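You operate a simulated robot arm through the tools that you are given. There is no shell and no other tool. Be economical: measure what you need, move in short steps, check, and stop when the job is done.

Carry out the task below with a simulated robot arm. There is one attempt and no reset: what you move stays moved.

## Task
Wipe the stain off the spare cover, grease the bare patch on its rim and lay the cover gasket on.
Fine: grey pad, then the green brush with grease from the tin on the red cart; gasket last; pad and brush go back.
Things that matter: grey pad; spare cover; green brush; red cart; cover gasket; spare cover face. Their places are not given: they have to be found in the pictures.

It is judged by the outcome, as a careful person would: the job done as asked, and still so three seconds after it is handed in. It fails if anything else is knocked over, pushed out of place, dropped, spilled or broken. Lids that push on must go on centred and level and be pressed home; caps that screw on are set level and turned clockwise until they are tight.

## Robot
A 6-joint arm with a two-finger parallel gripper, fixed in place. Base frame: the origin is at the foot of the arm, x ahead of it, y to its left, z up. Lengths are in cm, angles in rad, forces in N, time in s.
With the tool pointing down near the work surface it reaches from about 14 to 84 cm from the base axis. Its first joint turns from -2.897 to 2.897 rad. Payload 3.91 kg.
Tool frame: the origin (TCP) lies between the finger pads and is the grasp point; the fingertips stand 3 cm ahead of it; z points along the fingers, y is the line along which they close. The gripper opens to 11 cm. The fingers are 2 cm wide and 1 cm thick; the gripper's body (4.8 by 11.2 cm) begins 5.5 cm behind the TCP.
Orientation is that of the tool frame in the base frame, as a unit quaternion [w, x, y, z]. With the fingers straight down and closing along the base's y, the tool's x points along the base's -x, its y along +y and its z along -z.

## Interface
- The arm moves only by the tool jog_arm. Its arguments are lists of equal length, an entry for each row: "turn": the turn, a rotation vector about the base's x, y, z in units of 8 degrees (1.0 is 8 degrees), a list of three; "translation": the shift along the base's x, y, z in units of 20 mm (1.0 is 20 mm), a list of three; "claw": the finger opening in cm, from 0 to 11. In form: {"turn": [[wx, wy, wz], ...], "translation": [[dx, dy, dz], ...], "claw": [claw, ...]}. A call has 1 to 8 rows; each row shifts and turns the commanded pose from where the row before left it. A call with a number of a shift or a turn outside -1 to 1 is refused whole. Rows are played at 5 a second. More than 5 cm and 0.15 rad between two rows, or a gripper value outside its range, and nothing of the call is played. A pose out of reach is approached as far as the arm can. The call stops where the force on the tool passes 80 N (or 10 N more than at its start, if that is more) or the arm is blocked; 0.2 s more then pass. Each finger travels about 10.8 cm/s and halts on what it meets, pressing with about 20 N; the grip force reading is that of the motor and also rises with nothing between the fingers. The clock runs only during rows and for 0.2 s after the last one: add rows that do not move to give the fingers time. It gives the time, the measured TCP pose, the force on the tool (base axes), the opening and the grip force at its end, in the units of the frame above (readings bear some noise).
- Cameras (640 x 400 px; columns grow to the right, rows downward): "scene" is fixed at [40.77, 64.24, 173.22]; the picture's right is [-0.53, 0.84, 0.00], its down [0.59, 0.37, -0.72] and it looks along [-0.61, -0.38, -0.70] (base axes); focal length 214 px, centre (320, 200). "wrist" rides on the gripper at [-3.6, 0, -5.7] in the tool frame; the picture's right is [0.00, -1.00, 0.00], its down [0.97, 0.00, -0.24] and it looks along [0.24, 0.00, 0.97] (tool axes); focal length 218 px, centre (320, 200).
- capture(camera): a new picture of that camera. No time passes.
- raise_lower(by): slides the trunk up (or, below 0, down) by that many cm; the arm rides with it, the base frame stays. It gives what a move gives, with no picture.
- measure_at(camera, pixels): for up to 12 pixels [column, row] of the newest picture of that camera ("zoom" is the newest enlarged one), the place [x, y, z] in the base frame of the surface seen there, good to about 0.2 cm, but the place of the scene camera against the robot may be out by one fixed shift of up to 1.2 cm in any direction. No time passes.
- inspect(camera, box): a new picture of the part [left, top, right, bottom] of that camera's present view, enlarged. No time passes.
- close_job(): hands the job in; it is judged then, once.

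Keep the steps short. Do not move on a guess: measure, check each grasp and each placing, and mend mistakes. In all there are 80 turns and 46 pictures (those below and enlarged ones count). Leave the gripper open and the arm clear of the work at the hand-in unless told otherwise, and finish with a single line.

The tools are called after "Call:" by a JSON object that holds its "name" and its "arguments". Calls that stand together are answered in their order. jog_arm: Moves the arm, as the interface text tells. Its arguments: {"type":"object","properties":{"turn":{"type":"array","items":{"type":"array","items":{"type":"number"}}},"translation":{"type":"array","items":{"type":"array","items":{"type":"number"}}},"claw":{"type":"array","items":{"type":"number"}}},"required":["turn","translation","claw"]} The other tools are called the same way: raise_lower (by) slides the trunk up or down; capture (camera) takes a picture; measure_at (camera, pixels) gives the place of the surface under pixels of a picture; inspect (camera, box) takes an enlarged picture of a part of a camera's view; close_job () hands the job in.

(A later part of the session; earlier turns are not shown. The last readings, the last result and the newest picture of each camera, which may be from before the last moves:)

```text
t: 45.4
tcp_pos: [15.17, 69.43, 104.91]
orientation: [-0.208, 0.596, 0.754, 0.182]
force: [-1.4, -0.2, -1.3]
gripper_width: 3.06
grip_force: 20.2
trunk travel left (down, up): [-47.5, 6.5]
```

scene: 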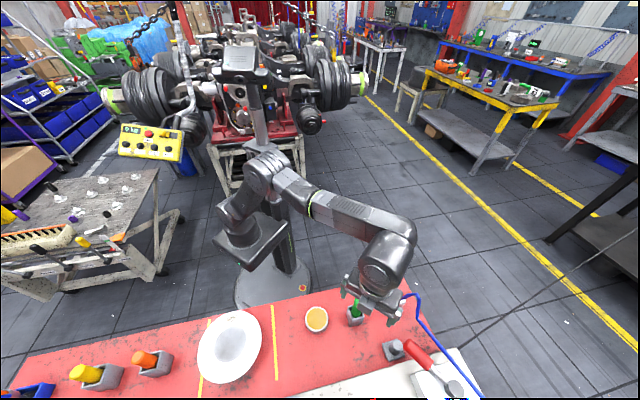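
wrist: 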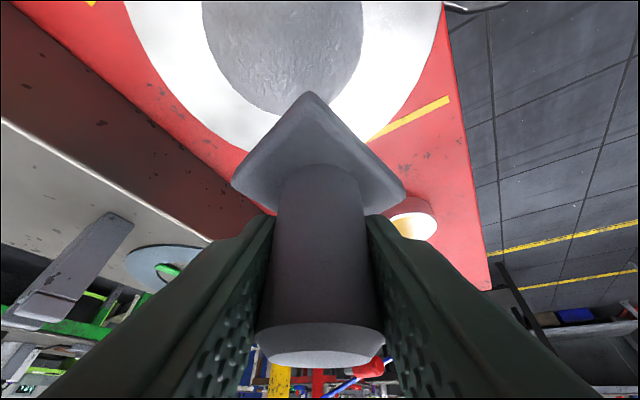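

Call:
{"name": "jog_arm", "arguments": {"turn": [[0, 0, 0], [0, 0, 0], [0, 0, 0], [0, 0, 0], [0, 0, 0], [0, 0, 0], [0, 0, 0], [0, 0, 0]], "translation": [[-0.076, 0.41, -0.6], [-0.076, 0.41, -0.6], [-0.076, 0.41, -0.6], [-0.076, 0.41, -0.6], [-0.076, 0.41, -0.6], [-0.076, 0.41, -0.6], [-0.076, 0.41, -0.6], [-0.076, 0.41, -0.5]], "claw": [0, 0, 0, 0, 0, 0, 0, 0]}}

Call:
{"name": "jog_arm", "arguments": {"turn": [[0, 0, 0], [0, 0, 0], [0, 0, 0]], "translation": [[0, 0, -0.1], [0, 0, -0.08], [0, 0, 0]], "claw": [0, 0, 0]}}

```text
t: 47.2
tcp_pos: [14.12, 76.2, 95.51]
orientation: [-0.207, 0.597, 0.753, 0.182]
force: [-0.2, -0.1, -0.2]
gripper_width: 3.06
grip_force: 20.1
trunk travel left (down, up): [-47.5, 6.5]
```

```text
t: 48.0
tcp_pos: [14.09, 76.14, 95.17]
orientation: [-0.208, 0.596, 0.754, 0.182]
force: [-0.2, -0.6, -1.4]
gripper_width: 3.05
grip_force: 19.6
trunk travel left (down, up): [-47.5, 6.5]
```

I'll lower a hair more until it touches, then release and withdraw along the axis.

Call:
{"name": "jog_arm", "arguments": {"turn": [[0, 0, 0], [0, 0, 0], [0, 0, 0]], "translation": [[-0.05, -0.02, -0.08], [0, 0, -0.06], [0, 0, 0]], "claw": [0, 0, 0]}}

Call:
{"name": "jog_arm", "arguments": {"turn": [[0, 0, 0], [0, 0, 0], [0, 0, 0], [0, 0, 0], [0, 0, 0], [0, 0, 0], [0, 0, 0], [0, 0, 0]], "translation": [[0, 0, 0], [0, 0, 0], [0, 0, 0], [0.08, -0.45, 0.7], [0.11, -0.57, 0.9], [0.11, -0.57, 0.9], [0.11, -0.57, 0.9], [0.11, -0.57, 0.9]], "claw": [3.6, 4.4, 4.4, 4.4, 4.4, 4.4, 4.4, 4.4]}}

Call:
{"name": "capture", "arguments": {"camera": "wrist"}}

```text
t: 48.8
tcp_pos: [14.01, 76.04, 95.01]
orientation: [-0.208, 0.597, 0.753, 0.183]
force: [0.8, 0.7, 7.1]
gripper_width: 3.01
grip_force: 20.0
trunk travel left (down, up): [-47.5, 6.5]
```

```text
t: 50.6
tcp_pos: [15.05, 70.54, 103.67]
orientation: [-0.208, 0.597, 0.753, 0.183]
force: [0.0, 0.0, -0.4]
gripper_width: 4.4
grip_force: 0.0
trunk travel left (down, up): [-47.5, 6.5]
```

```text
15 pictures are left
```

wrist: 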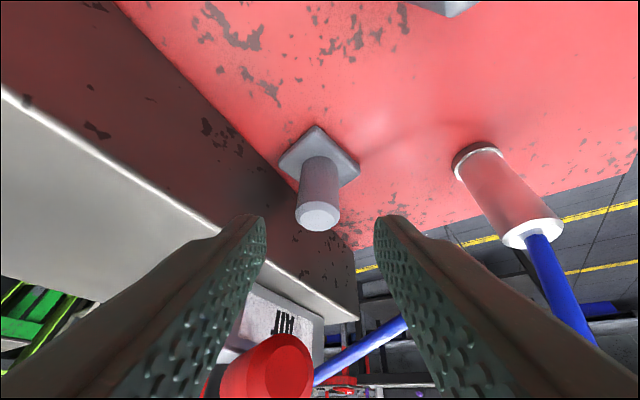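

The pad stands back in its place. Next is the brush. I'll rise, remove the tilt and move above the brush at about (12.6,61).

Call:
{"name": "jog_arm", "arguments": {"turn": [[0, 0, 0], [0, 0, 0], [-1, 0, 0], [-1, 0, 0], [-1, 0, 0], [-1, 0, 0], [0, 0, 1], [0, 0, 1]], "translation": [[0.1, -0.4, 1], [0.1, -0.4, 1], [0, 0, 1], [0, 0, 1], [0, 0, 1], [0, 0, 1], [0, -0.5, 0], [-0.2, -0.8, 0]], "claw": [4.4, 4.4, 4.4, 4.4, 4.4, 4.4, 5, 6]}}

Call:
{"name": "jog_arm", "arguments": {"turn": [[0, 0, 0], [0, 0, 0], [0, 0, 0]], "translation": [[-0.35, -0.85, 0], [-0.4, -0.85, 0], [-0.4, -0.85, 0]], "claw": [6, 6, 6]}}

Call:
{"name": "capture", "arguments": {"camera": "wrist"}}

```text
t: 52.4
tcp_pos: [14.91, 66.39, 115.59]
orientation: [-0.03, 0.517, 0.855, -0.038]
force: [0.6, 0.3, 0.7]
gripper_width: 6.0
grip_force: 0.0
trunk travel left (down, up): [-47.5, 6.5]
```

```text
t: 53.2
tcp_pos: [12.64, 61.27, 115.38]
orientation: [-0.03, 0.516, 0.855, -0.036]
force: [0.4, -0.9, -0.5]
gripper_width: 5.99
grip_force: 0.2
trunk travel left (down, up): [-47.5, 6.5]
```

```text
14 pictures are left
```

wrist: 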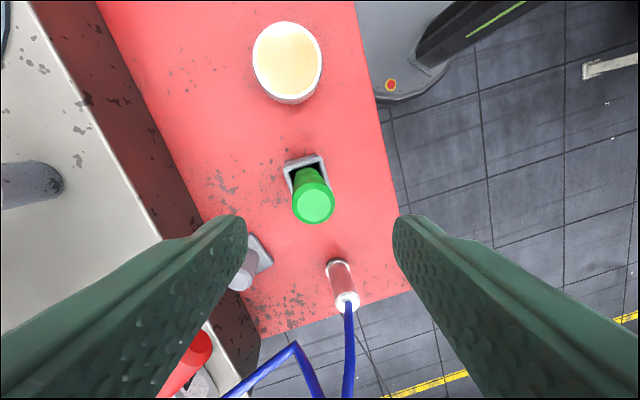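

The brush handle top is at (314,203). A small 5° residual tilt needs removing. I'll measure the handle.

Call:
{"name": "measure_at", "arguments": {"camera": "wrist", "pixels": [[314, 203], [296, 203], [331, 203], [314, 218], [314, 186], [308, 176], [286, 165], [324, 158], [330, 185], [302, 179]]}}

```text
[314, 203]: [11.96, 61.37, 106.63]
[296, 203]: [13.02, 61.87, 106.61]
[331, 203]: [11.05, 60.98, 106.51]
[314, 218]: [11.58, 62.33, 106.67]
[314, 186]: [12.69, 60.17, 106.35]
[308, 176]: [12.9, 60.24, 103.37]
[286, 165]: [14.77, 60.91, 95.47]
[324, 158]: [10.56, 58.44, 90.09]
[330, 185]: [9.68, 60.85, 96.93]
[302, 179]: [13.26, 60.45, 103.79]
```

The handle top centre is (12.05,61.35,106.6), about 2.4 wide and near vertical. I'll straighten the tool and descend to TCP z≈101.8.

Call:
{"name": "jog_arm", "arguments": {"turn": [[0.22, -0.63, 0], [0, 0, 0], [0, 0, 0], [0, 0, 0], [0, 0, 0], [0, 0, 0], [0, 0, 0], [0, 0, 0]], "translation": [[-0.22, -0.04, 0], [0, 0, -0.97], [0, 0, -0.97], [0, 0, -0.97], [0, 0, -0.97], [0, 0, -0.97], [0, 0, -0.97], [0, 0, -0.97]], "claw": [6, 6, 6, 6, 6, 6, 6, 6]}}

Call:
{"name": "jog_arm", "arguments": {"turn": [[0, 0, 0], [0, 0, 0], [0, 0, 0], [0, 0, 0]], "translation": [[0, 0, 0], [0, 0, 0], [0, 0, 0], [0, 0, 0]], "claw": [4, 2, 0, 0]}}

Call:
{"name": "jog_arm", "arguments": {"turn": [[0, 0, 0], [0, 0, 0], [0, 0, 0], [0, 0, 0], [0, 0, 0], [0, 0, 0], [0, 0, 0], [0, 0, 0]], "translation": [[0, 0, 0.2], [0, 0, 0.4], [0, 0, 0.6], [0, 0, 0.7], [0, 0, 0.7], [0, 0, 0.7], [0, 0, 0.7], [0, 0, 0.6]], "claw": [0, 0, 0, 0, 0, 0, 0, 0]}}

Call:
{"name": "capture", "arguments": {"camera": "wrist"}}

```text
t: 55.0
tcp_pos: [12.19, 61.19, 101.67]
orientation: [-0.001, 0.518, 0.856, -0.003]
force: [-0.2, 0.0, 0.4]
gripper_width: 5.97
grip_force: 0.1
trunk travel left (down, up): [-47.5, 6.5]
```

```text
t: 56.0
tcp_pos: [12.23, 61.21, 101.63]
orientation: [-0.001, 0.518, 0.855, -0.002]
force: [-0.9, 0.1, 0.9]
gripper_width: 3.0
grip_force: 19.6
trunk travel left (down, up): [-47.5, 6.5]
```

```text
t: 57.8
tcp_pos: [12.14, 61.23, 111.23]
orientation: [-0.001, 0.517, 0.856, -0.002]
force: [0.4, -0.5, -0.5]
gripper_width: 3.02
grip_force: 20.2
trunk travel left (down, up): [-47.5, 6.5]
```

```text
13 pictures are left
```

wrist: 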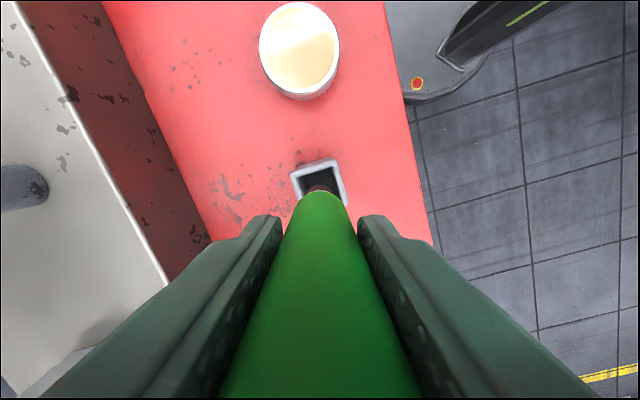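

The brush is out of the holder with brown bristles below. I'll lift a bit more, move over the tin at (19.9,50.7) and check the tip with the scene camera.

Call:
{"name": "jog_arm", "arguments": {"turn": [[0, 0, 0], [0, 0, 0], [0, 0, 0], [0, 0, 0], [0, 0, 0], [0, 0, 0], [0, 0, 0], [0, 0, 0]], "translation": [[0, 0, 0.5], [0, 0, 0.5], [0.6, -0.8, 0], [0.65, -0.9, 0], [0.65, -0.9, 0], [0.65, -0.9, 0], [0.65, -0.9, 0], [0.66, -0.85, 0]], "claw": [0, 0, 0, 0, 0, 0, 0, 0]}}

Call:
{"name": "inspect", "arguments": {"camera": "scene", "box": [265, 250, 375, 340]}}

```text
t: 59.6
tcp_pos: [19.96, 50.58, 113.21]
orientation: [0.0, 0.517, 0.856, 0.0]
force: [0.5, 0.1, -0.9]
gripper_width: 3.02
grip_force: 19.5
trunk travel left (down, up): [-47.5, 6.5]
```

```text
4.44 times, centred on (320, 295) of scene
```

zoom: 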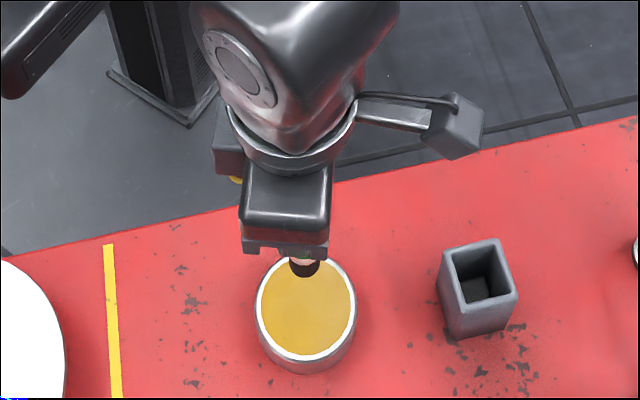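

Call:
{"name": "measure_at", "arguments": {"camera": "zoom", "pixels": [[305, 275], [305, 268], [303, 262], [305, 310], [258, 305], [355, 305], [306, 355], [480, 285]]}}

```text
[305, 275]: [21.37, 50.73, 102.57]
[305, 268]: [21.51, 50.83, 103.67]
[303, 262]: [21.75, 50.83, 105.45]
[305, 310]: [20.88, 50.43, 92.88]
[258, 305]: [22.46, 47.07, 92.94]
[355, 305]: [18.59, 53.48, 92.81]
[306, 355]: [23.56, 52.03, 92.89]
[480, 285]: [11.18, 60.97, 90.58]
```

The tip is about 10.8 below the TCP. I'll dip until the tip is about 0.8 cm in the grease (TCP z≈103.0), then come out.

Call:
{"name": "jog_arm", "arguments": {"turn": [[0, 0, 0], [0, 0, 0], [0, 0, 0], [0, 0, 0], [0, 0, 0], [0, 0, 0], [0, 0, 0]], "translation": [[0, 0, -0.8], [0, 0, -0.9], [0, 0, -0.9], [0, 0, -0.9], [0, 0, -0.8], [0, 0, -0.8], [0, 0, 0]], "claw": [0, 0, 0, 0, 0, 0, 0]}}

Call:
{"name": "jog_arm", "arguments": {"turn": [[0, 0, 0], [0, 0, 0], [0, 0, 0], [0, 0, 0], [0, 0, 0], [0, 0, 0], [0, 0, 0]], "translation": [[0, 0, 0], [0, 0, 0.5], [0, 0, 0.8], [0, 0, 0.9], [0, 0, 0.9], [0, 0, 0.9], [0, 0, 0.4]], "claw": [0, 0, 0, 0, 0, 0, 0]}}

Call:
{"name": "inspect", "arguments": {"camera": "scene", "box": [265, 250, 375, 340]}}

```text
t: 61.2
tcp_pos: [19.95, 50.7, 103.43]
orientation: [-0.001, 0.517, 0.856, 0.003]
force: [-0.5, 2.0, 43.3]
gripper_width: 3.02
grip_force: 19.9
trunk travel left (down, up): [-47.5, 6.5]
```

```text
t: 62.8
tcp_pos: [20.02, 50.66, 111.81]
orientation: [0.0, 0.518, 0.856, -0.002]
force: [0.0, -0.3, -0.3]
gripper_width: 3.0
grip_force: 20.5
trunk travel left (down, up): [-47.5, 6.5]
```

```text
4.44 times, centred on (320, 295) of scene
```

zoom: 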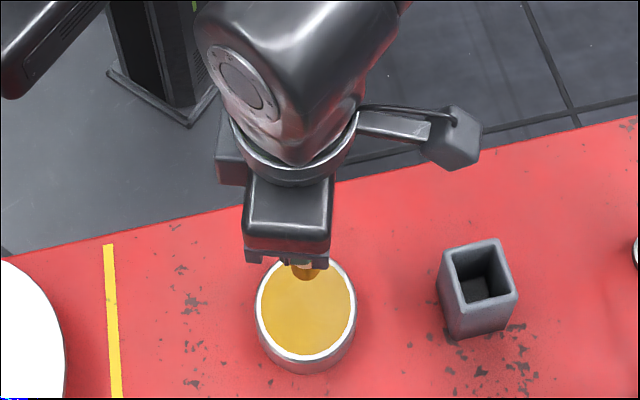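

The bristle tip is now amber, so it's loaded. The grease surface is firm, with contact at TCP≈103.5, so the tip is about 10.4 below the TCP. I'll move near the cover at (32,38) for a close view of the rim.

Call:
{"name": "jog_arm", "arguments": {"turn": [[0, 0, 0], [0, 0, 0], [0, 0, 0], [0, 0, 0], [0, 0, 0], [0, 0, 0], [0, 0, 0]], "translation": [[0.7, -0.7, 0], [0.9, -0.95, 0.1], [0.9, -0.95, 0.1], [0.9, -0.95, 0], [0.9, -0.95, 0], [0.9, -0.95, 0], [0.7, -0.85, 0]], "claw": [0, 0, 0, 0, 0, 0, 0]}}

Call:
{"name": "capture", "arguments": {"camera": "wrist"}}

```text
t: 64.4
tcp_pos: [31.71, 38.16, 112.02]
orientation: [0.0, 0.517, 0.856, -0.002]
force: [-0.4, 0.1, -0.3]
gripper_width: 2.98
grip_force: 20.1
trunk travel left (down, up): [-47.5, 6.5]
```

```text
10 pictures are left
```

wrist: 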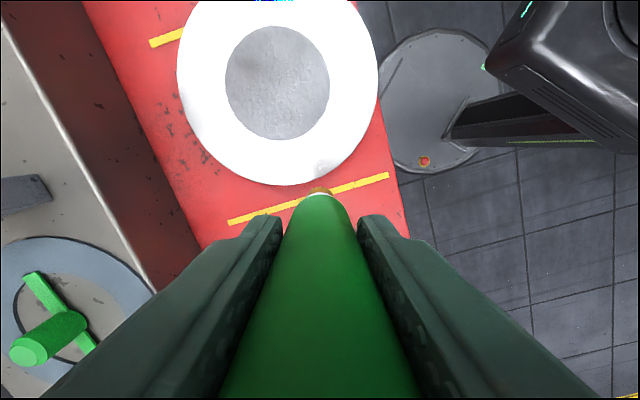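

A duller spot shows on the rim at (323,167). I'll enlarge it.

Call:
{"name": "inspect", "arguments": {"camera": "wrist", "box": [250, 120, 390, 205]}}

Call:
{"name": "measure_at", "arguments": {"camera": "wrist", "pixels": [[323, 167], [312, 167], [334, 165], [323, 158], [323, 176], [277, 90], [277, 184], [378, 90], [178, 90]]}}

```text
4.57 times, centred on (320, 162) of wrist
```

zoom: 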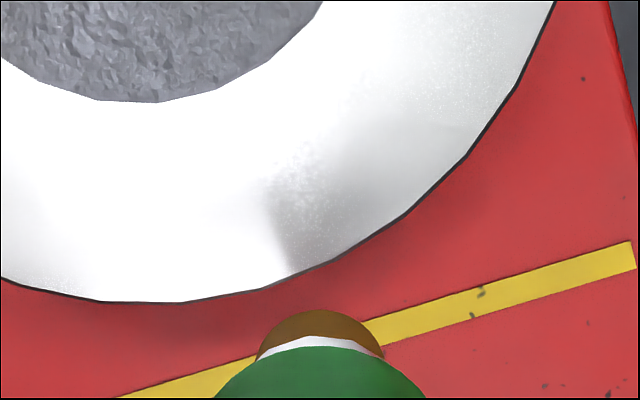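

```text
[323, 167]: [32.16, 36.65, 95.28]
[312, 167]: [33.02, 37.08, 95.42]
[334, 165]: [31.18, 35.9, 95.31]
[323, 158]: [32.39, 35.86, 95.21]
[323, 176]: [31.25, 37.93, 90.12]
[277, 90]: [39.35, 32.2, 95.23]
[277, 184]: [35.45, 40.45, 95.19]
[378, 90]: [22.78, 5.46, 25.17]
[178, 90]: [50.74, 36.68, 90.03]
```

A speckled, sharp-edged dull region shows near (33,36). I've seen similar speckles near there from two other viewpoints. I'll lower to get a closer, lower-angle picture with the tip just outside the rim.

Call:
{"name": "jog_arm", "arguments": {"turn": [[0, 0, 0], [0, 0, 0], [0, 0, 0]], "translation": [[-0.1, 0.4, -0.5], [-0.1, 0.4, -0.7], [0, 0, -0.7]], "claw": [0, 0, 0]}}

Call:
{"name": "inspect", "arguments": {"camera": "wrist", "box": [180, 20, 460, 200]}}

```text
t: 65.2
tcp_pos: [31.35, 39.85, 108.28]
orientation: [0.0, 0.517, 0.856, -0.002]
force: [-0.9, -0.2, -1.4]
gripper_width: 2.97
grip_force: 19.4
trunk travel left (down, up): [-47.5, 6.5]
```

```text
2.22 times, centred on (320, 110) of wrist
```

zoom: 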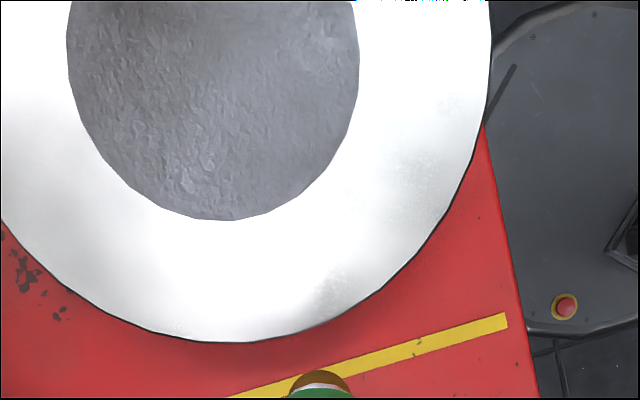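

Call:
{"name": "measure_at", "arguments": {"camera": "zoom", "pixels": [[340, 290], [320, 305], [360, 275], [425, 190], [400, 210], [70, 280], [215, 110], [215, 280], [440, 100]]}}

```text
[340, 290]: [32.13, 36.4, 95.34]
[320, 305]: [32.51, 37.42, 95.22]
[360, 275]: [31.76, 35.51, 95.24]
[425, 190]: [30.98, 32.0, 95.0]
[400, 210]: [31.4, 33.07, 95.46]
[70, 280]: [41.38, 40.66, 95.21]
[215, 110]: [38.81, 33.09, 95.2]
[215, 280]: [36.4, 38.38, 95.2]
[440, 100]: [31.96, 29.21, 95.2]
```

The spot stays at (32.1,36.4) although the camera moved, so it's a real mark on the outer rim and not a reflection. I'll bring the loaded tip over it and feel for contact.

Call:
{"name": "jog_arm", "arguments": {"turn": [[0, 0, 0], [0, 0, 0], [0, 0, 0], [0, 0, 0]], "translation": [[0.5, -0.8, 0], [0.6, -0.9, 0], [0, 0, -0.6], [0, 0, -0.4]], "claw": [0, 0, 0, 0]}}

Call:
{"name": "jog_arm", "arguments": {"turn": [[0, 0, 0], [0, 0, 0]], "translation": [[0, 0, -0.12], [0, 0, -0.08]], "claw": [0, 0]}}

```text
t: 66.2
tcp_pos: [33.55, 36.36, 106.24]
orientation: [0.0, 0.518, 0.856, -0.002]
force: [-0.1, -0.4, -0.6]
gripper_width: 2.99
grip_force: 20.0
trunk travel left (down, up): [-47.5, 6.5]
```

```text
t: 66.8
tcp_pos: [33.68, 36.18, 105.8]
orientation: [0.0, 0.517, 0.856, -0.002]
force: [-0.3, 0.5, -0.7]
gripper_width: 2.98
grip_force: 19.6
trunk travel left (down, up): [-47.5, 6.5]
```

Call:
{"name": "jog_arm", "arguments": {"turn": [[0, 0, 0], [0, 0, 0]], "translation": [[0, 0, -0.06], [0, 0, -0.03]], "claw": [0, 0]}}

Call:
{"name": "jog_arm", "arguments": {"turn": [[0, 0, 0], [0, 0, 0]], "translation": [[0, 0, -0.05], [0, 0, 0]], "claw": [0, 0]}}

```text
t: 67.4
tcp_pos: [33.55, 36.22, 105.68]
orientation: [0.0, 0.516, 0.856, -0.001]
force: [-1.9, -1.1, 4.4]
gripper_width: 2.96
grip_force: 20.2
trunk travel left (down, up): [-47.5, 6.5]
```

```text
t: 68.0
tcp_pos: [33.5, 36.13, 105.66]
orientation: [0.0, 0.517, 0.856, 0.0]
force: [-1.2, -1.5, 16.2]
gripper_width: 3.01
grip_force: 19.8
trunk travel left (down, up): [-47.5, 6.5]
```

Contact force is 16 N. I'll stroke along the rim through the patch both ways.

Call:
{"name": "jog_arm", "arguments": {"turn": [[0, 0, 0], [0, 0, 0], [0, 0, 0], [0, 0, 0], [0, 0, 0], [0, 0, 0], [0, 0, 0], [0, 0, 0]], "translation": [[0.25, 0.4, 0], [0.3, 0.4, 0], [-0.3, -0.4, 0], [-0.35, -0.5, 0], [-0.25, -0.5, 0], [-0.1, -0.6, 0], [-0.05, -0.6, 0], [0.05, -0.6, 0]], "claw": [0, 0, 0, 0, 0, 0, 0, 0]}}

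Call:
{"name": "jog_arm", "arguments": {"turn": [[0, 0, 0], [0, 0, 0], [0, 0, 0], [0, 0, 0], [0, 0, 0], [0, 0, 0], [0, 0, 0], [0, 0, 0]], "translation": [[0.1, -0.4, 0], [0, 0, 0.5], [0, 0, 0.8], [0, 0.5, 0.8], [-0.3, 0.9, 0], [-0.3, 0.9, 0], [-0.3, 0.9, 0], [-0.3, 0.9, 0]], "claw": [0, 0, 0, 0, 0, 0, 0, 0]}}

Call:
{"name": "inspect", "arguments": {"camera": "wrist", "box": [180, 0, 460, 200]}}

```text
t: 69.8
tcp_pos: [32.52, 31.47, 105.65]
orientation: [0.001, 0.517, 0.856, -0.001]
force: [0.2, 5.3, 20.0]
gripper_width: 2.98
grip_force: 20.0
trunk travel left (down, up): [-47.5, 6.5]
```

```text
t: 71.6
tcp_pos: [30.54, 38.96, 109.67]
orientation: [0.0, 0.517, 0.856, -0.001]
force: [0.6, -0.1, -1.6]
gripper_width: 3.02
grip_force: 19.3
trunk travel left (down, up): [-47.5, 6.5]
```

```text
2.00 times, centred on (320, 100) of wrist
```

zoom: 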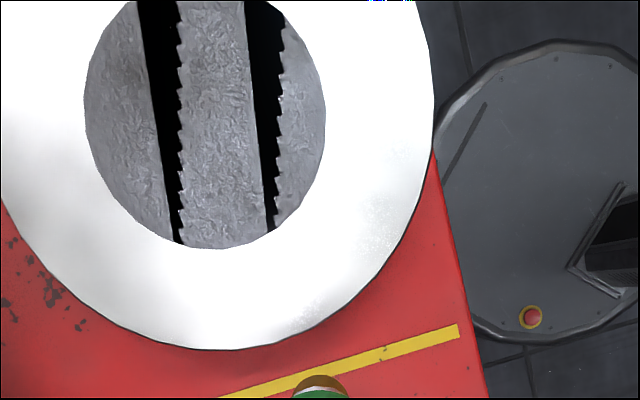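

No amber film is obvious from here. I'll back away toward the tin and compare the rim from the scene camera with the earlier view.

Call:
{"name": "jog_arm", "arguments": {"turn": [[0, 0, 0], [0, 0, 0], [0, 0, 0], [0, 0, 0], [0, 0, 0], [0, 0, 0], [0, 0, 0]], "translation": [[-0.6, 0.7, 0.3], [-0.8, 0.9, 0.3], [-0.8, 0.9, 0.3], [-0.8, 0.9, 0], [-0.8, 0.9, 0], [-0.8, 0.9, 0], [-0.7, 0.7, 0]], "claw": [0, 0, 0, 0, 0, 0, 0]}}

Call:
{"name": "inspect", "arguments": {"camera": "scene", "box": [192, 300, 268, 388]}}

```text
t: 73.2
tcp_pos: [19.77, 50.78, 111.75]
orientation: [0.0, 0.516, 0.856, -0.002]
force: [0.5, -0.1, -0.7]
gripper_width: 2.96
grip_force: 19.2
trunk travel left (down, up): [-47.5, 6.5]
```

```text
4.55 times, centred on (230, 344) of scene
```

zoom: 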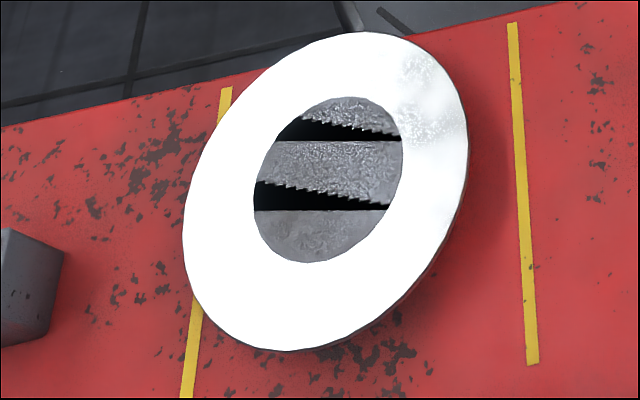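

The black saw-tooth bands on the grey disc look like shadow artefacts. The speckled region at (400-460, 50-150) remains. I'll measure it and check that the cover is still level and in place.

Call:
{"name": "measure_at", "arguments": {"camera": "zoom", "pixels": [[430, 70], [410, 130], [450, 100], [430, 100], [440, 150], [190, 240], [330, 345], [465, 150], [300, 200], [370, 36], [330, 150], [410, 185]]}}

```text
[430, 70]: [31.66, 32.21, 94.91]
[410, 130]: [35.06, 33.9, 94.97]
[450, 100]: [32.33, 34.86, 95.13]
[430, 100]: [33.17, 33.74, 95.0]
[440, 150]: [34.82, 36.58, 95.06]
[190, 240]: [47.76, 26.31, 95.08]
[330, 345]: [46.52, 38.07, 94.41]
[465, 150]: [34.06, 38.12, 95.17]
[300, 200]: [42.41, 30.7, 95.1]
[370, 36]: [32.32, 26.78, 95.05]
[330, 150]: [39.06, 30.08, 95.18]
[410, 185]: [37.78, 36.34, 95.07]
```

The measurements show two things. The cover shifted about 1.5 cm toward -x during wiping, so its centre is now about (39.2,32.3). The speckled region moved with it, so it belongs to the cover. It is centred near (32.4,34.6). I'll take one close view of both that patch and the brush tip.

Call:
{"name": "inspect", "arguments": {"camera": "scene", "box": [240, 295, 325, 348]}}

```text
7.53 times, centred on (282, 322) of scene
```

zoom: 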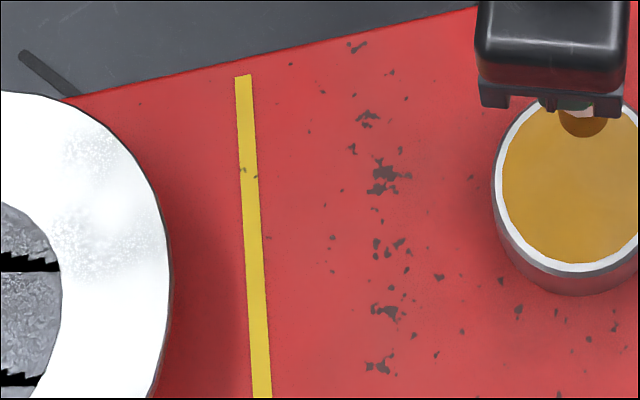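

The tip is still loaded with amber, and the speckled patch shows no amber film. Glare may be hiding it. A 45° view had little glare before, so I'll tilt 32° and look at the whole rim obliquely.

Call:
{"name": "jog_arm", "arguments": {"turn": [[0, 0, 0], [0, 0, 0], [0, 0, 0], [0, 0, 0], [0, 0, 0], [0, 0, 0], [0, 0, 0], [0, 0, 0]], "translation": [[0.7, -0.7, 0], [0.97, -1, 0.1], [0.97, -1, 0.2], [0.97, -1, 0.2], [0.97, -1, 0.1], [0.97, -1, 0], [0.97, -1, 0], [0.97, -1, 0]], "claw": [0, 0, 0, 0, 0, 0, 0, 0]}}

Call:
{"name": "jog_arm", "arguments": {"turn": [[0.885, 0.465, 0], [0.885, 0.465, 0], [0.885, 0.465, 0], [0.885, 0.465, 0]], "translation": [[0.9, -0.9, 0], [0.9, -0.9, 0], [0.9, -0.9, 0], [0.5, -0.6, 0]], "claw": [0, 0, 0, 0]}}

Call:
{"name": "capture", "arguments": {"camera": "wrist"}}

```text
t: 75.0
tcp_pos: [34.84, 35.33, 112.78]
orientation: [0.0, 0.517, 0.856, -0.001]
force: [0.3, 0.0, -0.6]
gripper_width: 2.97
grip_force: 20.2
trunk travel left (down, up): [-47.5, 6.5]
```

```text
t: 76.0
tcp_pos: [41.34, 28.71, 112.76]
orientation: [-0.237, 0.497, 0.822, 0.142]
force: [-0.1, -0.3, -1.3]
gripper_width: 2.98
grip_force: 19.9
trunk travel left (down, up): [-47.5, 6.5]
```

```text
4 pictures are left
```

wrist: 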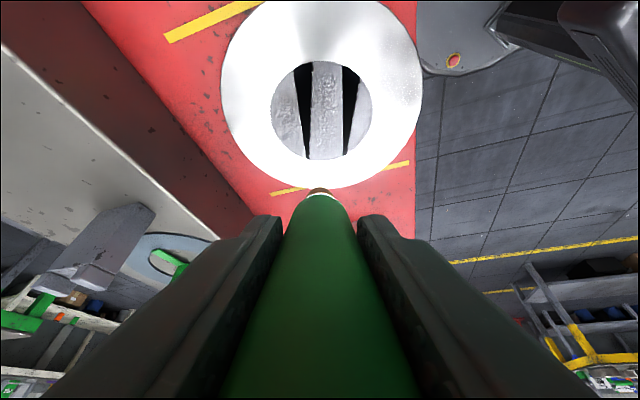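

The whole rim shows no stain, no dark patch and no amber film. The black wedges on the disc are odd, so I'll measure the heights on the disc, wedges and ring.

Call:
{"name": "measure_at", "arguments": {"camera": "wrist", "pixels": [[303, 100], [352, 100], [327, 100], [285, 110], [225, 90], [418, 90], [320, 183], [320, 10], [395, 130], [300, 150], [272, 100], [371, 100]]}}

Call:
{"name": "inspect", "arguments": {"camera": "wrist", "box": [210, 0, 430, 195]}}

```text
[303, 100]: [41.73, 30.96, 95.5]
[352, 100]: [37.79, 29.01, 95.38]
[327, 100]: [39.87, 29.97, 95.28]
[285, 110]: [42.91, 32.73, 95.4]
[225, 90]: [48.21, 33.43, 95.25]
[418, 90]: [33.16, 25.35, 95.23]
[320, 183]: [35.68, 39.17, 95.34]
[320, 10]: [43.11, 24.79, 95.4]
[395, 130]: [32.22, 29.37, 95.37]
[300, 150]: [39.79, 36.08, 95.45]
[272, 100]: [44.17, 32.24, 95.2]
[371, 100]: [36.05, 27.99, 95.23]
```

```text
2.05 times, centred on (320, 98) of wrist
```

zoom: 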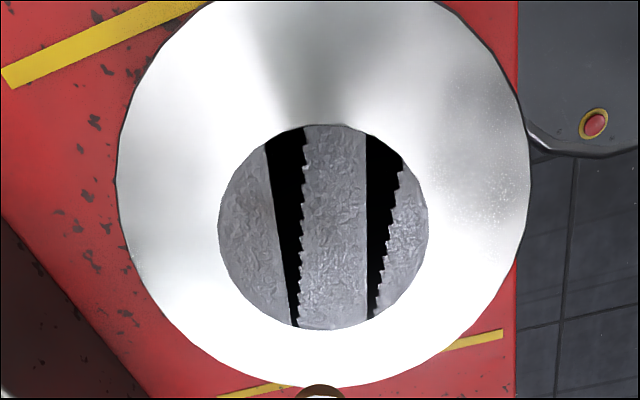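

The oblique view shows the polished ring clean and uniform: no stain and no patch. The only unfinished-looking surface left is the rough grey disc. I'll straighten the tool and make a light greasing stroke across it, to see whether it takes grease.

Call:
{"name": "jog_arm", "arguments": {"turn": [[-0.885, -0.465, 0], [-0.885, -0.465, 0], [-0.885, -0.465, 0], [-0.885, -0.465, 0], [0, 0, 0], [0, 0, 0], [0, 0, 0], [0, 0, 0]], "translation": [[-0.6, 0.33, 0], [-0.6, 0.33, 0], [-0.6, 0.33, 0], [-0.6, 0.33, 0], [0, 0, -0.9], [0, 0, -0.9], [0, 0, -0.9], [0, 0, -0.65]], "claw": [0, 0, 0, 0, 0, 0, 0, 0]}}

Call:
{"name": "jog_arm", "arguments": {"turn": [[0, 0, 0], [0, 0, 0]], "translation": [[0, 0, -0.12], [0, 0, -0.06]], "claw": [0, 0]}}

```text
t: 77.8
tcp_pos: [36.39, 31.34, 106.02]
orientation: [0.0, 0.517, 0.856, -0.002]
force: [-0.5, 0.0, -0.7]
gripper_width: 3.03
grip_force: 19.5
trunk travel left (down, up): [-47.5, 6.5]
```

```text
t: 78.4
tcp_pos: [36.48, 31.29, 105.7]
orientation: [-0.001, 0.517, 0.856, -0.001]
force: [-0.7, 0.3, 4.2]
gripper_width: 2.98
grip_force: 19.6
trunk travel left (down, up): [-47.5, 6.5]
```

Light contact at 4 N. I'll stroke across the disc, then lift and look.

Call:
{"name": "jog_arm", "arguments": {"turn": [[0, 0, 0], [0, 0, 0], [0, 0, 0], [0, 0, 0], [0, 0, 0], [0, 0, 0], [0, 0, 0]], "translation": [[0.3, 0, -0.03], [0.6, 0, 0], [0.6, 0, 0], [0.6, 0, 0], [0.6, 0, 0], [0.3, 0, 0], [0, 0, 0]], "claw": [0, 0, 0, 0, 0, 0, 0]}}

Call:
{"name": "jog_arm", "arguments": {"turn": [[0, 0, 0], [0, 0, 0], [0, 0, 0], [0, 0, 0], [0, 0, 0], [0, 0, 0], [0, 0, 0]], "translation": [[0, 0, 0.4], [0, 0, 0.8], [-0.6, 0.8, 0.8], [-0.9, 0.9, 0.5], [-0.9, 0.9, 0.3], [-0.9, 0.9, 0], [-0.9, 0.9, 0]], "claw": [0, 0, 0, 0, 0, 0, 0]}}

Call:
{"name": "capture", "arguments": {"camera": "wrist"}}

```text
t: 80.0
tcp_pos: [42.37, 31.31, 105.74]
orientation: [0.001, 0.517, 0.856, -0.001]
force: [-3.6, 0.9, 13.9]
gripper_width: 3.03
grip_force: 19.7
trunk travel left (down, up): [-47.5, 6.5]
```

```text
t: 81.6
tcp_pos: [34.1, 40.17, 111.41]
orientation: [0.0, 0.517, 0.856, -0.001]
force: [0.4, -0.1, -0.7]
gripper_width: 3.0
grip_force: 20.2
trunk travel left (down, up): [-47.5, 6.5]
```

```text
2 pictures are left
```

wrist: 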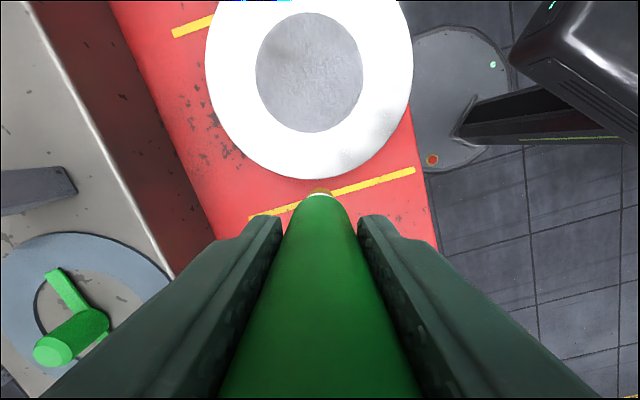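

The black bands vanished, so they were rendering artefacts. The disc took no grease. A dull spot on the ring shows at (383,117), so I'll measure it and the cover outline.

Call:
{"name": "measure_at", "arguments": {"camera": "wrist", "pixels": [[383, 117], [370, 130], [395, 105], [375, 145], [385, 100], [207, 70], [412, 70], [310, 178], [257, 70], [363, 70], [310, 131], [310, 12]]}}

```text
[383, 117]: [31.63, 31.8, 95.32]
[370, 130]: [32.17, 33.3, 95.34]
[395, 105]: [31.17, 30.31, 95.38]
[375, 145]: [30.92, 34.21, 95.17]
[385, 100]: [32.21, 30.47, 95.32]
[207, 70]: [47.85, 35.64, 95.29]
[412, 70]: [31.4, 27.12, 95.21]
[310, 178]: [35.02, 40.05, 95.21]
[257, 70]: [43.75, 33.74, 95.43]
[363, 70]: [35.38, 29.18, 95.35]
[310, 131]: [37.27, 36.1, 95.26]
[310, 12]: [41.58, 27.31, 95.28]
```

The cover centre is (39.5,31.6). Dull spots keep appearing around the -x side of the ring, but the glare prevents a firm outline. The gasket seat is the whole polished ring. So I'll reload the brush and coat the ring all round lightly, which is sure to cover the bare patch. First the dip and return.

Call:
{"name": "jog_arm", "arguments": {"turn": [[0, 0, 0], [0, 0, 0], [0, 0, 0], [0, 0, 0], [0, 0, 0], [0, 0, 0], [0, 0, 0], [0, 0, 0]], "translation": [[-0.888, 0.658, 0], [-0.888, 0.658, 0], [-0.888, 0.658, 0], [-0.888, 0.658, 0], [-0.888, 0.658, 0], [-0.888, 0.658, 0], [-0.888, 0.658, 0], [-0.888, 0.658, 0]], "claw": [0, 0, 0, 0, 0, 0, 0, 0]}}

Call:
{"name": "jog_arm", "arguments": {"turn": [[0, 0, 0], [0, 0, 0], [0, 0, 0], [0, 0, 0], [0, 0, 0], [0, 0, 0], [0, 0, 0]], "translation": [[0, 0, -0.7], [0, 0, -0.9], [0, 0, -0.9], [0, 0, -0.8], [0, 0, -0.6], [0, 0, -0.12], [0, 0, 0]], "claw": [0, 0, 0, 0, 0, 0, 0]}}

Call:
{"name": "jog_arm", "arguments": {"turn": [[0, 0, 0], [0, 0, 0], [0, 0, 0], [0, 0, 0], [0, 0, 0], [0, 0, 0]], "translation": [[0, 0, 0], [0, 0, 0.52], [0, 0, 0.8], [0, 0, 0.9], [0, 0, 0.9], [0, 0, 0.9]], "claw": [0, 0, 0, 0, 0, 0]}}

Call:
{"name": "jog_arm", "arguments": {"turn": [[0, 0, 0], [0, 0, 0], [0, 0, 0], [0, 0, 0], [0, 0, 0], [0, 0, 0], [0, 0, 0], [0, 0, 0]], "translation": [[0.888, -0.856, 0], [0.888, -0.856, 0], [0.888, -0.856, 0], [0.888, -0.856, 0], [0.888, -0.856, 0], [0.888, -0.856, 0], [0.888, -0.856, 0], [0.888, -0.856, 0]], "claw": [0, 0, 0, 0, 0, 0, 0, 0]}}

```text
t: 83.4
tcp_pos: [19.5, 50.58, 111.23]
orientation: [0.001, 0.517, 0.856, -0.002]
force: [0.2, 0.2, -0.9]
gripper_width: 3.01
grip_force: 20.6
trunk travel left (down, up): [-47.5, 6.5]
```

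```text
t: 85.0
tcp_pos: [19.7, 50.69, 103.54]
orientation: [0.0, 0.517, 0.856, 0.002]
force: [1.8, -2.1, 26.2]
gripper_width: 3.0
grip_force: 20.4
trunk travel left (down, up): [-47.5, 6.5]
```

```text
t: 86.4
tcp_pos: [19.81, 50.77, 111.5]
orientation: [0.0, 0.517, 0.856, -0.002]
force: [-0.2, 0.2, -1.0]
gripper_width: 3.04
grip_force: 20.4
trunk travel left (down, up): [-47.5, 6.5]
```

```text
t: 88.2
tcp_pos: [34.11, 36.92, 111.3]
orientation: [0.0, 0.518, 0.856, -0.001]
force: [0.1, 0.1, -0.3]
gripper_width: 3.03
grip_force: 20.4
trunk travel left (down, up): [-47.5, 6.5]
```

Reloaded. I'm at (34.1,36.9) over the ring and will lower to light contact.

Call:
{"name": "jog_arm", "arguments": {"turn": [[0, 0, 0], [0, 0, 0], [0, 0, 0], [0, 0, 0], [0, 0, 0], [0, 0, 0]], "translation": [[0, 0, -0.8], [0, 0, -0.9], [0, 0, -0.8], [0, 0, -0.2], [0, 0, -0.08], [0, 0, -0.05]], "claw": [0, 0, 0, 0, 0, 0]}}

```text
t: 89.6
tcp_pos: [34.07, 37.01, 105.76]
orientation: [-0.001, 0.517, 0.856, 0.0]
force: [1.1, -0.1, 5.1]
gripper_width: 2.99
grip_force: 20.4
trunk travel left (down, up): [-47.5, 6.5]
```

5 N of contact. I'll start round the ring at r=7.6 with slightly more pressure.

Call:
{"name": "jog_arm", "arguments": {"turn": [[0, 0, 0], [0, 0, 0], [0, 0, 0], [0, 0, 0], [0, 0, 0], [0, 0, 0], [0, 0, 0], [0, 0, 0]], "translation": [[-0.604, -0.787, -0.04], [-0.38, -0.916, 0], [-0.129, -0.983, 0], [0.129, -0.983, 0], [0.38, -0.916, 0], [0.604, -0.787, 0], [0.787, -0.604, 0], [0.916, -0.38, 0]], "claw": [0, 0, 0, 0, 0, 0, 0, 0]}}

```text
t: 91.4
tcp_pos: [37.29, 24.12, 105.71]
orientation: [0.0, 0.518, 0.856, 0.0]
force: [-5.2, 2.8, 25.1]
gripper_width: 3.02
grip_force: 20.0
trunk travel left (down, up): [-47.5, 6.5]
```

Call:
{"name": "jog_arm", "arguments": {"turn": [[0, 0, 0], [0, 0, 0], [0, 0, 0], [0, 0, 0], [0, 0, 0], [0, 0, 0], [0, 0, 0], [0, 0, 0]], "translation": [[0.983, -0.129, 0.06], [0.983, 0.129, 0], [0.916, 0.38, 0], [0.787, 0.604, 0], [0.604, 0.787, 0], [0.38, 0.916, 0], [0.129, 0.983, 0], [-0.129, 0.983, 0]], "claw": [0, 0, 0, 0, 0, 0, 0, 0]}}

Call:
{"name": "jog_arm", "arguments": {"turn": [[0, 0, 0], [0, 0, 0], [0, 0, 0], [0, 0, 0], [0, 0, 0], [0, 0, 0], [0, 0, 0], [0, 0, 0]], "translation": [[-0.38, 0.916, 0], [-0.604, 0.787, 0], [-0.787, 0.604, 0], [-0.916, 0.38, 0], [-0.983, 0.129, 0], [-0.983, -0.129, 0], [-0.916, -0.38, 0], [-0.787, -0.604, 0]], "claw": [0, 0, 0, 0, 0, 0, 0, 0]}}

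```text
t: 93.2
tcp_pos: [46.75, 33.54, 105.64]
orientation: [-0.001, 0.518, 0.856, -0.001]
force: [0.6, -0.4, 8.8]
gripper_width: 3.01
grip_force: 20.1
trunk travel left (down, up): [-47.5, 6.5]
```

```text
t: 95.0
tcp_pos: [33.82, 36.93, 105.79]
orientation: [-0.001, 0.517, 0.856, -0.002]
force: [0.1, 0.5, -0.8]
gripper_width: 3.01
grip_force: 20.2
trunk travel left (down, up): [-47.5, 6.5]
```

Contact was lost near the end. I'll do a second lap at r≈6.4 with a bit more pressure.

Call:
{"name": "jog_arm", "arguments": {"turn": [[0, 0, 0], [0, 0, 0], [0, 0, 0], [0, 0, 0], [0, 0, 0], [0, 0, 0], [0, 0, 0], [0, 0, 0]], "translation": [[0.55, -0.42, -0.08], [-0.509, -0.663, 0], [-0.32, -0.772, 0], [-0.109, -0.828, 0], [0.109, -0.828, 0], [0.32, -0.772, 0], [0.509, -0.663, 0], [0.663, -0.509, 0]], "claw": [0, 0, 0, 0, 0, 0, 0, 0]}}

Call:
{"name": "jog_arm", "arguments": {"turn": [[0, 0, 0], [0, 0, 0], [0, 0, 0], [0, 0, 0], [0, 0, 0], [0, 0, 0], [0, 0, 0], [0, 0, 0]], "translation": [[0.772, -0.32, 0], [0.828, -0.109, 0], [0.828, 0.109, 0], [0.772, 0.32, -0.02], [0.663, 0.509, 0], [0.509, 0.663, 0], [0.32, 0.772, 0], [0.109, 0.828, -0.02]], "claw": [0, 0, 0, 0, 0, 0, 0, 0]}}

Call:
{"name": "jog_arm", "arguments": {"turn": [[0, 0, 0], [0, 0, 0], [0, 0, 0], [0, 0, 0], [0, 0, 0], [0, 0, 0], [0, 0, 0], [0, 0, 0]], "translation": [[-0.109, 0.828, 0], [-0.32, 0.772, 0], [-0.509, 0.663, 0], [-0.663, 0.509, -0.02], [-0.772, 0.32, 0], [-0.828, 0.109, 0], [-0.828, -0.109, 0], [-0.772, -0.32, 0]], "claw": [0, 0, 0, 0, 0, 0, 0, 0]}}

```text
t: 96.8
tcp_pos: [36.47, 25.99, 105.78]
orientation: [0.0, 0.517, 0.856, -0.001]
force: [-5.3, 3.8, 26.3]
gripper_width: 2.95
grip_force: 20.4
trunk travel left (down, up): [-47.5, 6.5]
```

```text
t: 98.6
tcp_pos: [46.04, 31.61, 105.73]
orientation: [0.001, 0.518, 0.856, 0.0]
force: [-0.2, -3.1, 15.2]
gripper_width: 2.98
grip_force: 20.0
trunk travel left (down, up): [-47.5, 6.5]
```

```text
t: 100.4
tcp_pos: [36.3, 37.13, 105.66]
orientation: [0.0, 0.517, 0.856, 0.0]
force: [3.1, 0.6, 24.7]
gripper_width: 3.01
grip_force: 19.8
trunk travel left (down, up): [-47.5, 6.5]
```

Both laps are done. I'll lift, carry the brush over to its holder and inspect the cover from the scene camera.

Call:
{"name": "jog_arm", "arguments": {"turn": [[0, 0, 0], [0, 0, 0], [0, 0, 0], [0, 0, 0], [0, 0, 0], [0, 0, 0], [0, 0, 0], [0, 0, 0]], "translation": [[0, 0, 0.5], [0, 0, 0.8], [0, 0, 0.9], [0, 0, 0.9], [-0.6, 0.6, 0.9], [-0.927, 0.927, 0], [-0.927, 0.927, 0], [-0.927, 0.927, 0]], "claw": [0, 0, 0, 0, 0, 0, 0, 0]}}

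Call:
{"name": "jog_arm", "arguments": {"turn": [[0, 0, 0], [0, 0, 0], [0, 0, 0], [0, 0, 0], [0, 0, 0], [0, 0, 0], [0, 0, 0], [0, 0, 0]], "translation": [[-0.927, 0.927, 0], [-0.927, 0.927, 0], [-0.927, 0.927, 0], [-0.927, 0.927, 0], [-0.927, 0.927, 0], [-0.927, 0.927, 0], [-0.927, 0.927, 0], [-0.927, 0.927, 0]], "claw": [0, 0, 0, 0, 0, 0, 0, 0]}}

Call:
{"name": "inspect", "arguments": {"camera": "scene", "box": [192, 300, 268, 388]}}

```text
t: 102.2
tcp_pos: [29.67, 43.96, 113.48]
orientation: [0.0, 0.518, 0.856, -0.002]
force: [0.6, 0.5, -0.8]
gripper_width: 2.99
grip_force: 19.7
trunk travel left (down, up): [-47.5, 6.5]
```

```text
t: 104.0
tcp_pos: [14.95, 58.75, 113.21]
orientation: [0.0, 0.517, 0.856, -0.003]
force: [-0.4, -0.4, -1.4]
gripper_width: 2.98
grip_force: 20.0
trunk travel left (down, up): [-47.5, 6.5]
```

```text
4.55 times, centred on (230, 344) of scene
```

zoom: 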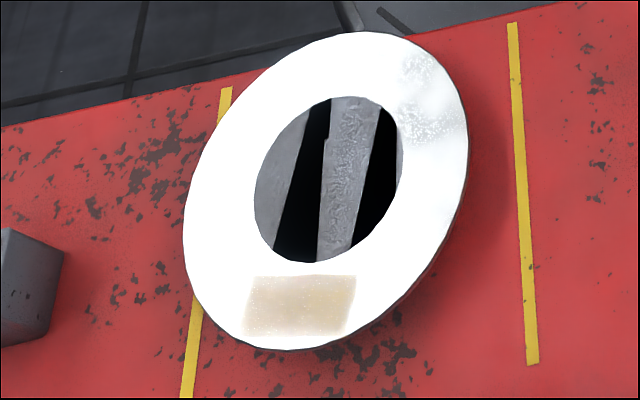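

An amber rectangular film now shows on the ring at (300,305), so the bare patch is greased. Next I'll put the brush back in its holder at (12.2,61.2).

Call:
{"name": "jog_arm", "arguments": {"turn": [[0, 0, 0], [0, 0, 0], [0, 0, 0], [0, 0, 0], [0, 0, 0], [0, 0, 0], [0, 0, 0]], "translation": [[-0.69, 0.61, 0], [-0.69, 0.61, 0], [0, 0, 0], [0, 0, -0.8], [0, 0, -0.8], [0, 0, -0.8], [0, 0, -0.4]], "claw": [0, 0, 0, 0, 0, 0, 0]}}

Call:
{"name": "measure_at", "arguments": {"camera": "scene", "pixels": [[199, 350], [262, 335]]}}

```text
t: 105.6
tcp_pos: [12.15, 61.17, 107.85]
orientation: [-0.001, 0.518, 0.856, -0.001]
force: [0.3, 0.9, -1.0]
gripper_width: 2.98
grip_force: 19.7
trunk travel left (down, up): [-47.5, 6.5]
```

```text
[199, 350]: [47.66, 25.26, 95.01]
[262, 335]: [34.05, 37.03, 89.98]
```

Call:
{"name": "jog_arm", "arguments": {"turn": [[0, 0, 0], [0, 0, 0], [0, 0, 0], [0, 0, 0], [0, 0, 0], [0, 0, 0], [0, 0, 0]], "translation": [[0, 0, -0.4], [0, 0, -0.5], [0, 0, -0.6], [0, 0, -0.6], [0, 0, -0.6], [0, 0, -0.4], [0, 0, -0.1]], "claw": [0, 0, 0, 0, 0, 0, 0]}}

```text
t: 107.2
tcp_pos: [12.19, 61.23, 101.42]
orientation: [-0.001, 0.517, 0.856, -0.002]
force: [-0.9, 0.1, -1.2]
gripper_width: 2.97
grip_force: 20.5
trunk travel left (down, up): [-47.5, 6.5]
```

It went in smoothly. I'll lower to touch, release and rise.

Call:
{"name": "jog_arm", "arguments": {"turn": [[0, 0, 0], [0, 0, 0], [0, 0, 0], [0, 0, 0], [0, 0, 0]], "translation": [[0, 0, -0.1], [0, 0, -0.06], [0, 0, 0], [0, 0, 0], [0, 0, 0]], "claw": [0, 0, 4, 6, 6]}}

Call:
{"name": "jog_arm", "arguments": {"turn": [[0, 0, 0], [0, 0, 0], [0, 0, 0], [0, 0, 0], [0, 0, 0], [0, 0, 0], [0, 0, 0], [0, 0, 0]], "translation": [[0, 0, 0.4], [0, 0, 0.8], [0, 0, 1], [0, 0, 1], [0, 0, 1], [0, 0, 1], [0, 0, 1], [0, 0, 1]], "claw": [6, 6, 6, 6, 6, 6, 6, 6]}}

```text
t: 108.4
tcp_pos: [12.24, 61.34, 101.12]
orientation: [0.0, 0.517, 0.856, -0.002]
force: [-0.9, -0.2, -0.2]
gripper_width: 5.98
grip_force: 0.1
trunk travel left (down, up): [-47.5, 6.5]
```

```text
t: 110.2
tcp_pos: [12.09, 61.11, 115.69]
orientation: [0.0, 0.517, 0.856, -0.002]
force: [0.3, 0.4, 0.1]
gripper_width: 6.02
grip_force: 0.0
trunk travel left (down, up): [-47.5, 6.5]
```

The brush is back in its holder. Next is the gasket: centre (47.7,61.45), knob top at 103.1. I'll turn 23° so the fingers close across the bar, and travel above it.

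Call:
{"name": "jog_arm", "arguments": {"turn": [[0, 0, 1], [0, 0, 1], [0, 0, 0.93], [0, 0, 0], [0, 0, 0], [0, 0, 0], [0, 0, 0], [0, 0, 0]], "translation": [[0.99, 0, 0], [0.99, 0, 0], [0.99, 0, 0], [0.99, 0, 0], [0.99, 0, 0], [0.99, 0, 0], [0.99, 0, 0], [0.99, 0, 0]], "claw": [6, 6, 6, 6, 6, 6, 6, 6]}}

Call:
{"name": "jog_arm", "arguments": {"turn": [[0, 0, 0], [0, 0, 0], [0, 0, 0], [0, 0, 0], [0, 0, 0], [0, 0, 0], [0, 0, 0], [0, 0, 0]], "translation": [[0.99, 0, 0], [0.99, 0, 0], [0.99, 0, 0], [0.99, 0, 0], [0.99, 0, 0], [0.99, 0, 0], [0.99, 0, 0], [0.99, 0, 0]], "claw": [6, 6, 6, 6, 6, 6, 6, 6]}}

Call:
{"name": "jog_arm", "arguments": {"turn": [[0, 0, 0], [0, 0, 0], [0, 0, 0], [0, 0, 0], [0, 0, 0], [0, 0, 0]], "translation": [[0.99, 0.08, 0], [0.95, 0.08, 0], [0, 0, -0.9], [0, 0, -0.9], [0, 0, -0.9], [0, 0, 0]], "claw": [6, 6, 6, 6, 6, 6]}}

```text
t: 112.0
tcp_pos: [28.05, 61.18, 115.65]
orientation: [0.0, 0.331, 0.943, -0.002]
force: [0.0, 0.2, 0.7]
gripper_width: 5.99
grip_force: 0.0
trunk travel left (down, up): [-47.5, 6.5]
```

```text
t: 113.8
tcp_pos: [43.81, 61.46, 115.37]
orientation: [0.0, 0.332, 0.943, -0.001]
force: [-0.1, 0.6, -0.2]
gripper_width: 6.0
grip_force: 0.1
trunk travel left (down, up): [-47.5, 6.5]
```

```text
t: 115.2
tcp_pos: [46.55, 61.29, 109.74]
orientation: [-0.001, 0.333, 0.943, -0.002]
force: [0.6, 0.5, 0.3]
gripper_width: 5.97
grip_force: 0.1
out of reach, approached as far as the arm can: row 2
trunk travel left (down, up): [-47.5, 6.5]
```

It stopped 1 cm short at height because of reach. I'll correct x while descending to z≈102.7.

Call:
{"name": "jog_arm", "arguments": {"turn": [[0, 0, 0], [0, 0, 0], [0, 0, 0], [0, 0, 0], [0, 0, 0]], "translation": [[0, 0.05, -0.9], [0.25, 0, -0.5], [0.28, 0, -0.5], [0, 0, -0.8], [0, 0, 0]], "claw": [6, 6, 6, 6, 6]}}

```text
t: 116.4
tcp_pos: [47.51, 61.1, 104.47]
orientation: [0.001, 0.333, 0.943, -0.001]
force: [0.4, -0.5, -0.7]
gripper_width: 6.01
grip_force: 0.0
trunk travel left (down, up): [-47.5, 6.5]
```

Call:
{"name": "jog_arm", "arguments": {"turn": [[0, 0, 0], [0, 0, 0], [0, 0, 0], [0, 0, 0], [0, 0, 0], [0, 0, 0], [0, 0, 0]], "translation": [[0.05, 0.15, -0.5], [0, 0, -0.42], [0, 0, 0], [0, 0, 0], [0, 0, 0], [0, 0, 0], [0, 0, 0]], "claw": [6, 6, 4.5, 3, 1, 0, 0]}}

```text
t: 118.0
tcp_pos: [47.61, 61.47, 102.68]
orientation: [0.0, 0.333, 0.943, -0.002]
force: [-0.4, -1.5, 0.3]
gripper_width: 2.79
grip_force: 19.8
trunk travel left (down, up): [-47.5, 6.5]
```

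The gasket knob is gripped at 2.79 cm. I'll lift slowly and check it's held.

Call:
{"name": "jog_arm", "arguments": {"turn": [[0, 0, 0], [0, 0, 0], [0, 0, 0], [0, 0, 0], [0, 0, 0], [0, 0, 0], [0, 0, 0], [0, 0, 0]], "translation": [[0, 0, 0.15], [0, 0, 0.3], [0, 0, 0.4], [-0.1, -0.1, 0.5], [-0.2, -0.2, 0.6], [-0.2, -0.3, 0.6], [-0.2, -0.5, 0.5], [-0.25, -0.7, 0.3]], "claw": [0, 0, 0, 0, 0, 0, 0, 0]}}

```text
t: 119.8
tcp_pos: [45.79, 57.86, 109.36]
orientation: [0.0, 0.334, 0.943, -0.001]
force: [-0.4, 0.2, -0.7]
gripper_width: 2.84
grip_force: 20.5
trunk travel left (down, up): [-47.5, 6.5]
```

It's held (2.84). A clamp stands near (54,51,106.5), so I'll rise and swing toward -x first, then cross to the cover.

Call:
{"name": "jog_arm", "arguments": {"turn": [[0, 0, 0], [0, 0, 0], [0, 0, 0], [0, 0, 0], [0, 0, 0], [0, 0, 0], [0, 0, 0], [0, 0, 0]], "translation": [[-0.5, -0.2, 0.5], [-0.6, -0.2, 0.5], [-0.6, -0.3, 0.5], [-0.2, -0.6, 0], [-0.1, -0.8, 0], [-0.1, -0.8, 0], [-0.1, -0.8, 0], [-0.1, -0.8, 0]], "claw": [0, 0, 0, 0, 0, 0, 0, 0]}}

Call:
{"name": "jog_arm", "arguments": {"turn": [[0, 0, 0], [0, 0, 0], [0, 0, 0], [0, 0, 0], [0, 0, 0], [0, 0, 0], [0, 0, 0], [0, 0, 0]], "translation": [[-0.08, -0.85, 0], [-0.08, -0.85, 0], [-0.08, -0.85, 0], [-0.05, -0.85, 0], [-0.05, -0.85, 0], [0, -0.8, 0], [0, -0.8, 0], [0, -0.5, 0]], "claw": [0, 0, 0, 0, 0, 0, 0, 0]}}

```text
t: 121.6
tcp_pos: [41.02, 48.86, 112.31]
orientation: [0.0, 0.333, 0.943, -0.001]
force: [-0.1, -0.1, 0.0]
gripper_width: 2.82
grip_force: 19.9
trunk travel left (down, up): [-47.5, 6.5]
```

```text
t: 123.4
tcp_pos: [40.36, 36.33, 112.24]
orientation: [0.0, 0.333, 0.943, -0.001]
force: [-0.1, 0.1, -1.3]
gripper_width: 2.81
grip_force: 19.5
trunk travel left (down, up): [-47.5, 6.5]
```

Call:
{"name": "jog_arm", "arguments": {"turn": [[0, 0, 0], [0, 0, 0], [0, 0, 0], [0, 0, 0], [0, 0, 0], [0, 0, 0], [0, 0, 0], [0, 0, 0]], "translation": [[-0.2, -0.8, 0], [-0.2, -0.8, 0], [-0.08, -0.8, 0], [0, 0, -0.8], [0, 0, -0.9], [0, 0, -0.9], [0, 0, -0.9], [0, 0, -0.6]], "claw": [0, 0, 0, 0, 0, 0, 0, 0]}}

```text
t: 125.2
tcp_pos: [39.55, 31.53, 104.2]
orientation: [0.001, 0.333, 0.943, -0.003]
force: [-0.4, 0.5, -0.7]
gripper_width: 2.83
grip_force: 20.4
trunk travel left (down, up): [-47.5, 6.5]
```

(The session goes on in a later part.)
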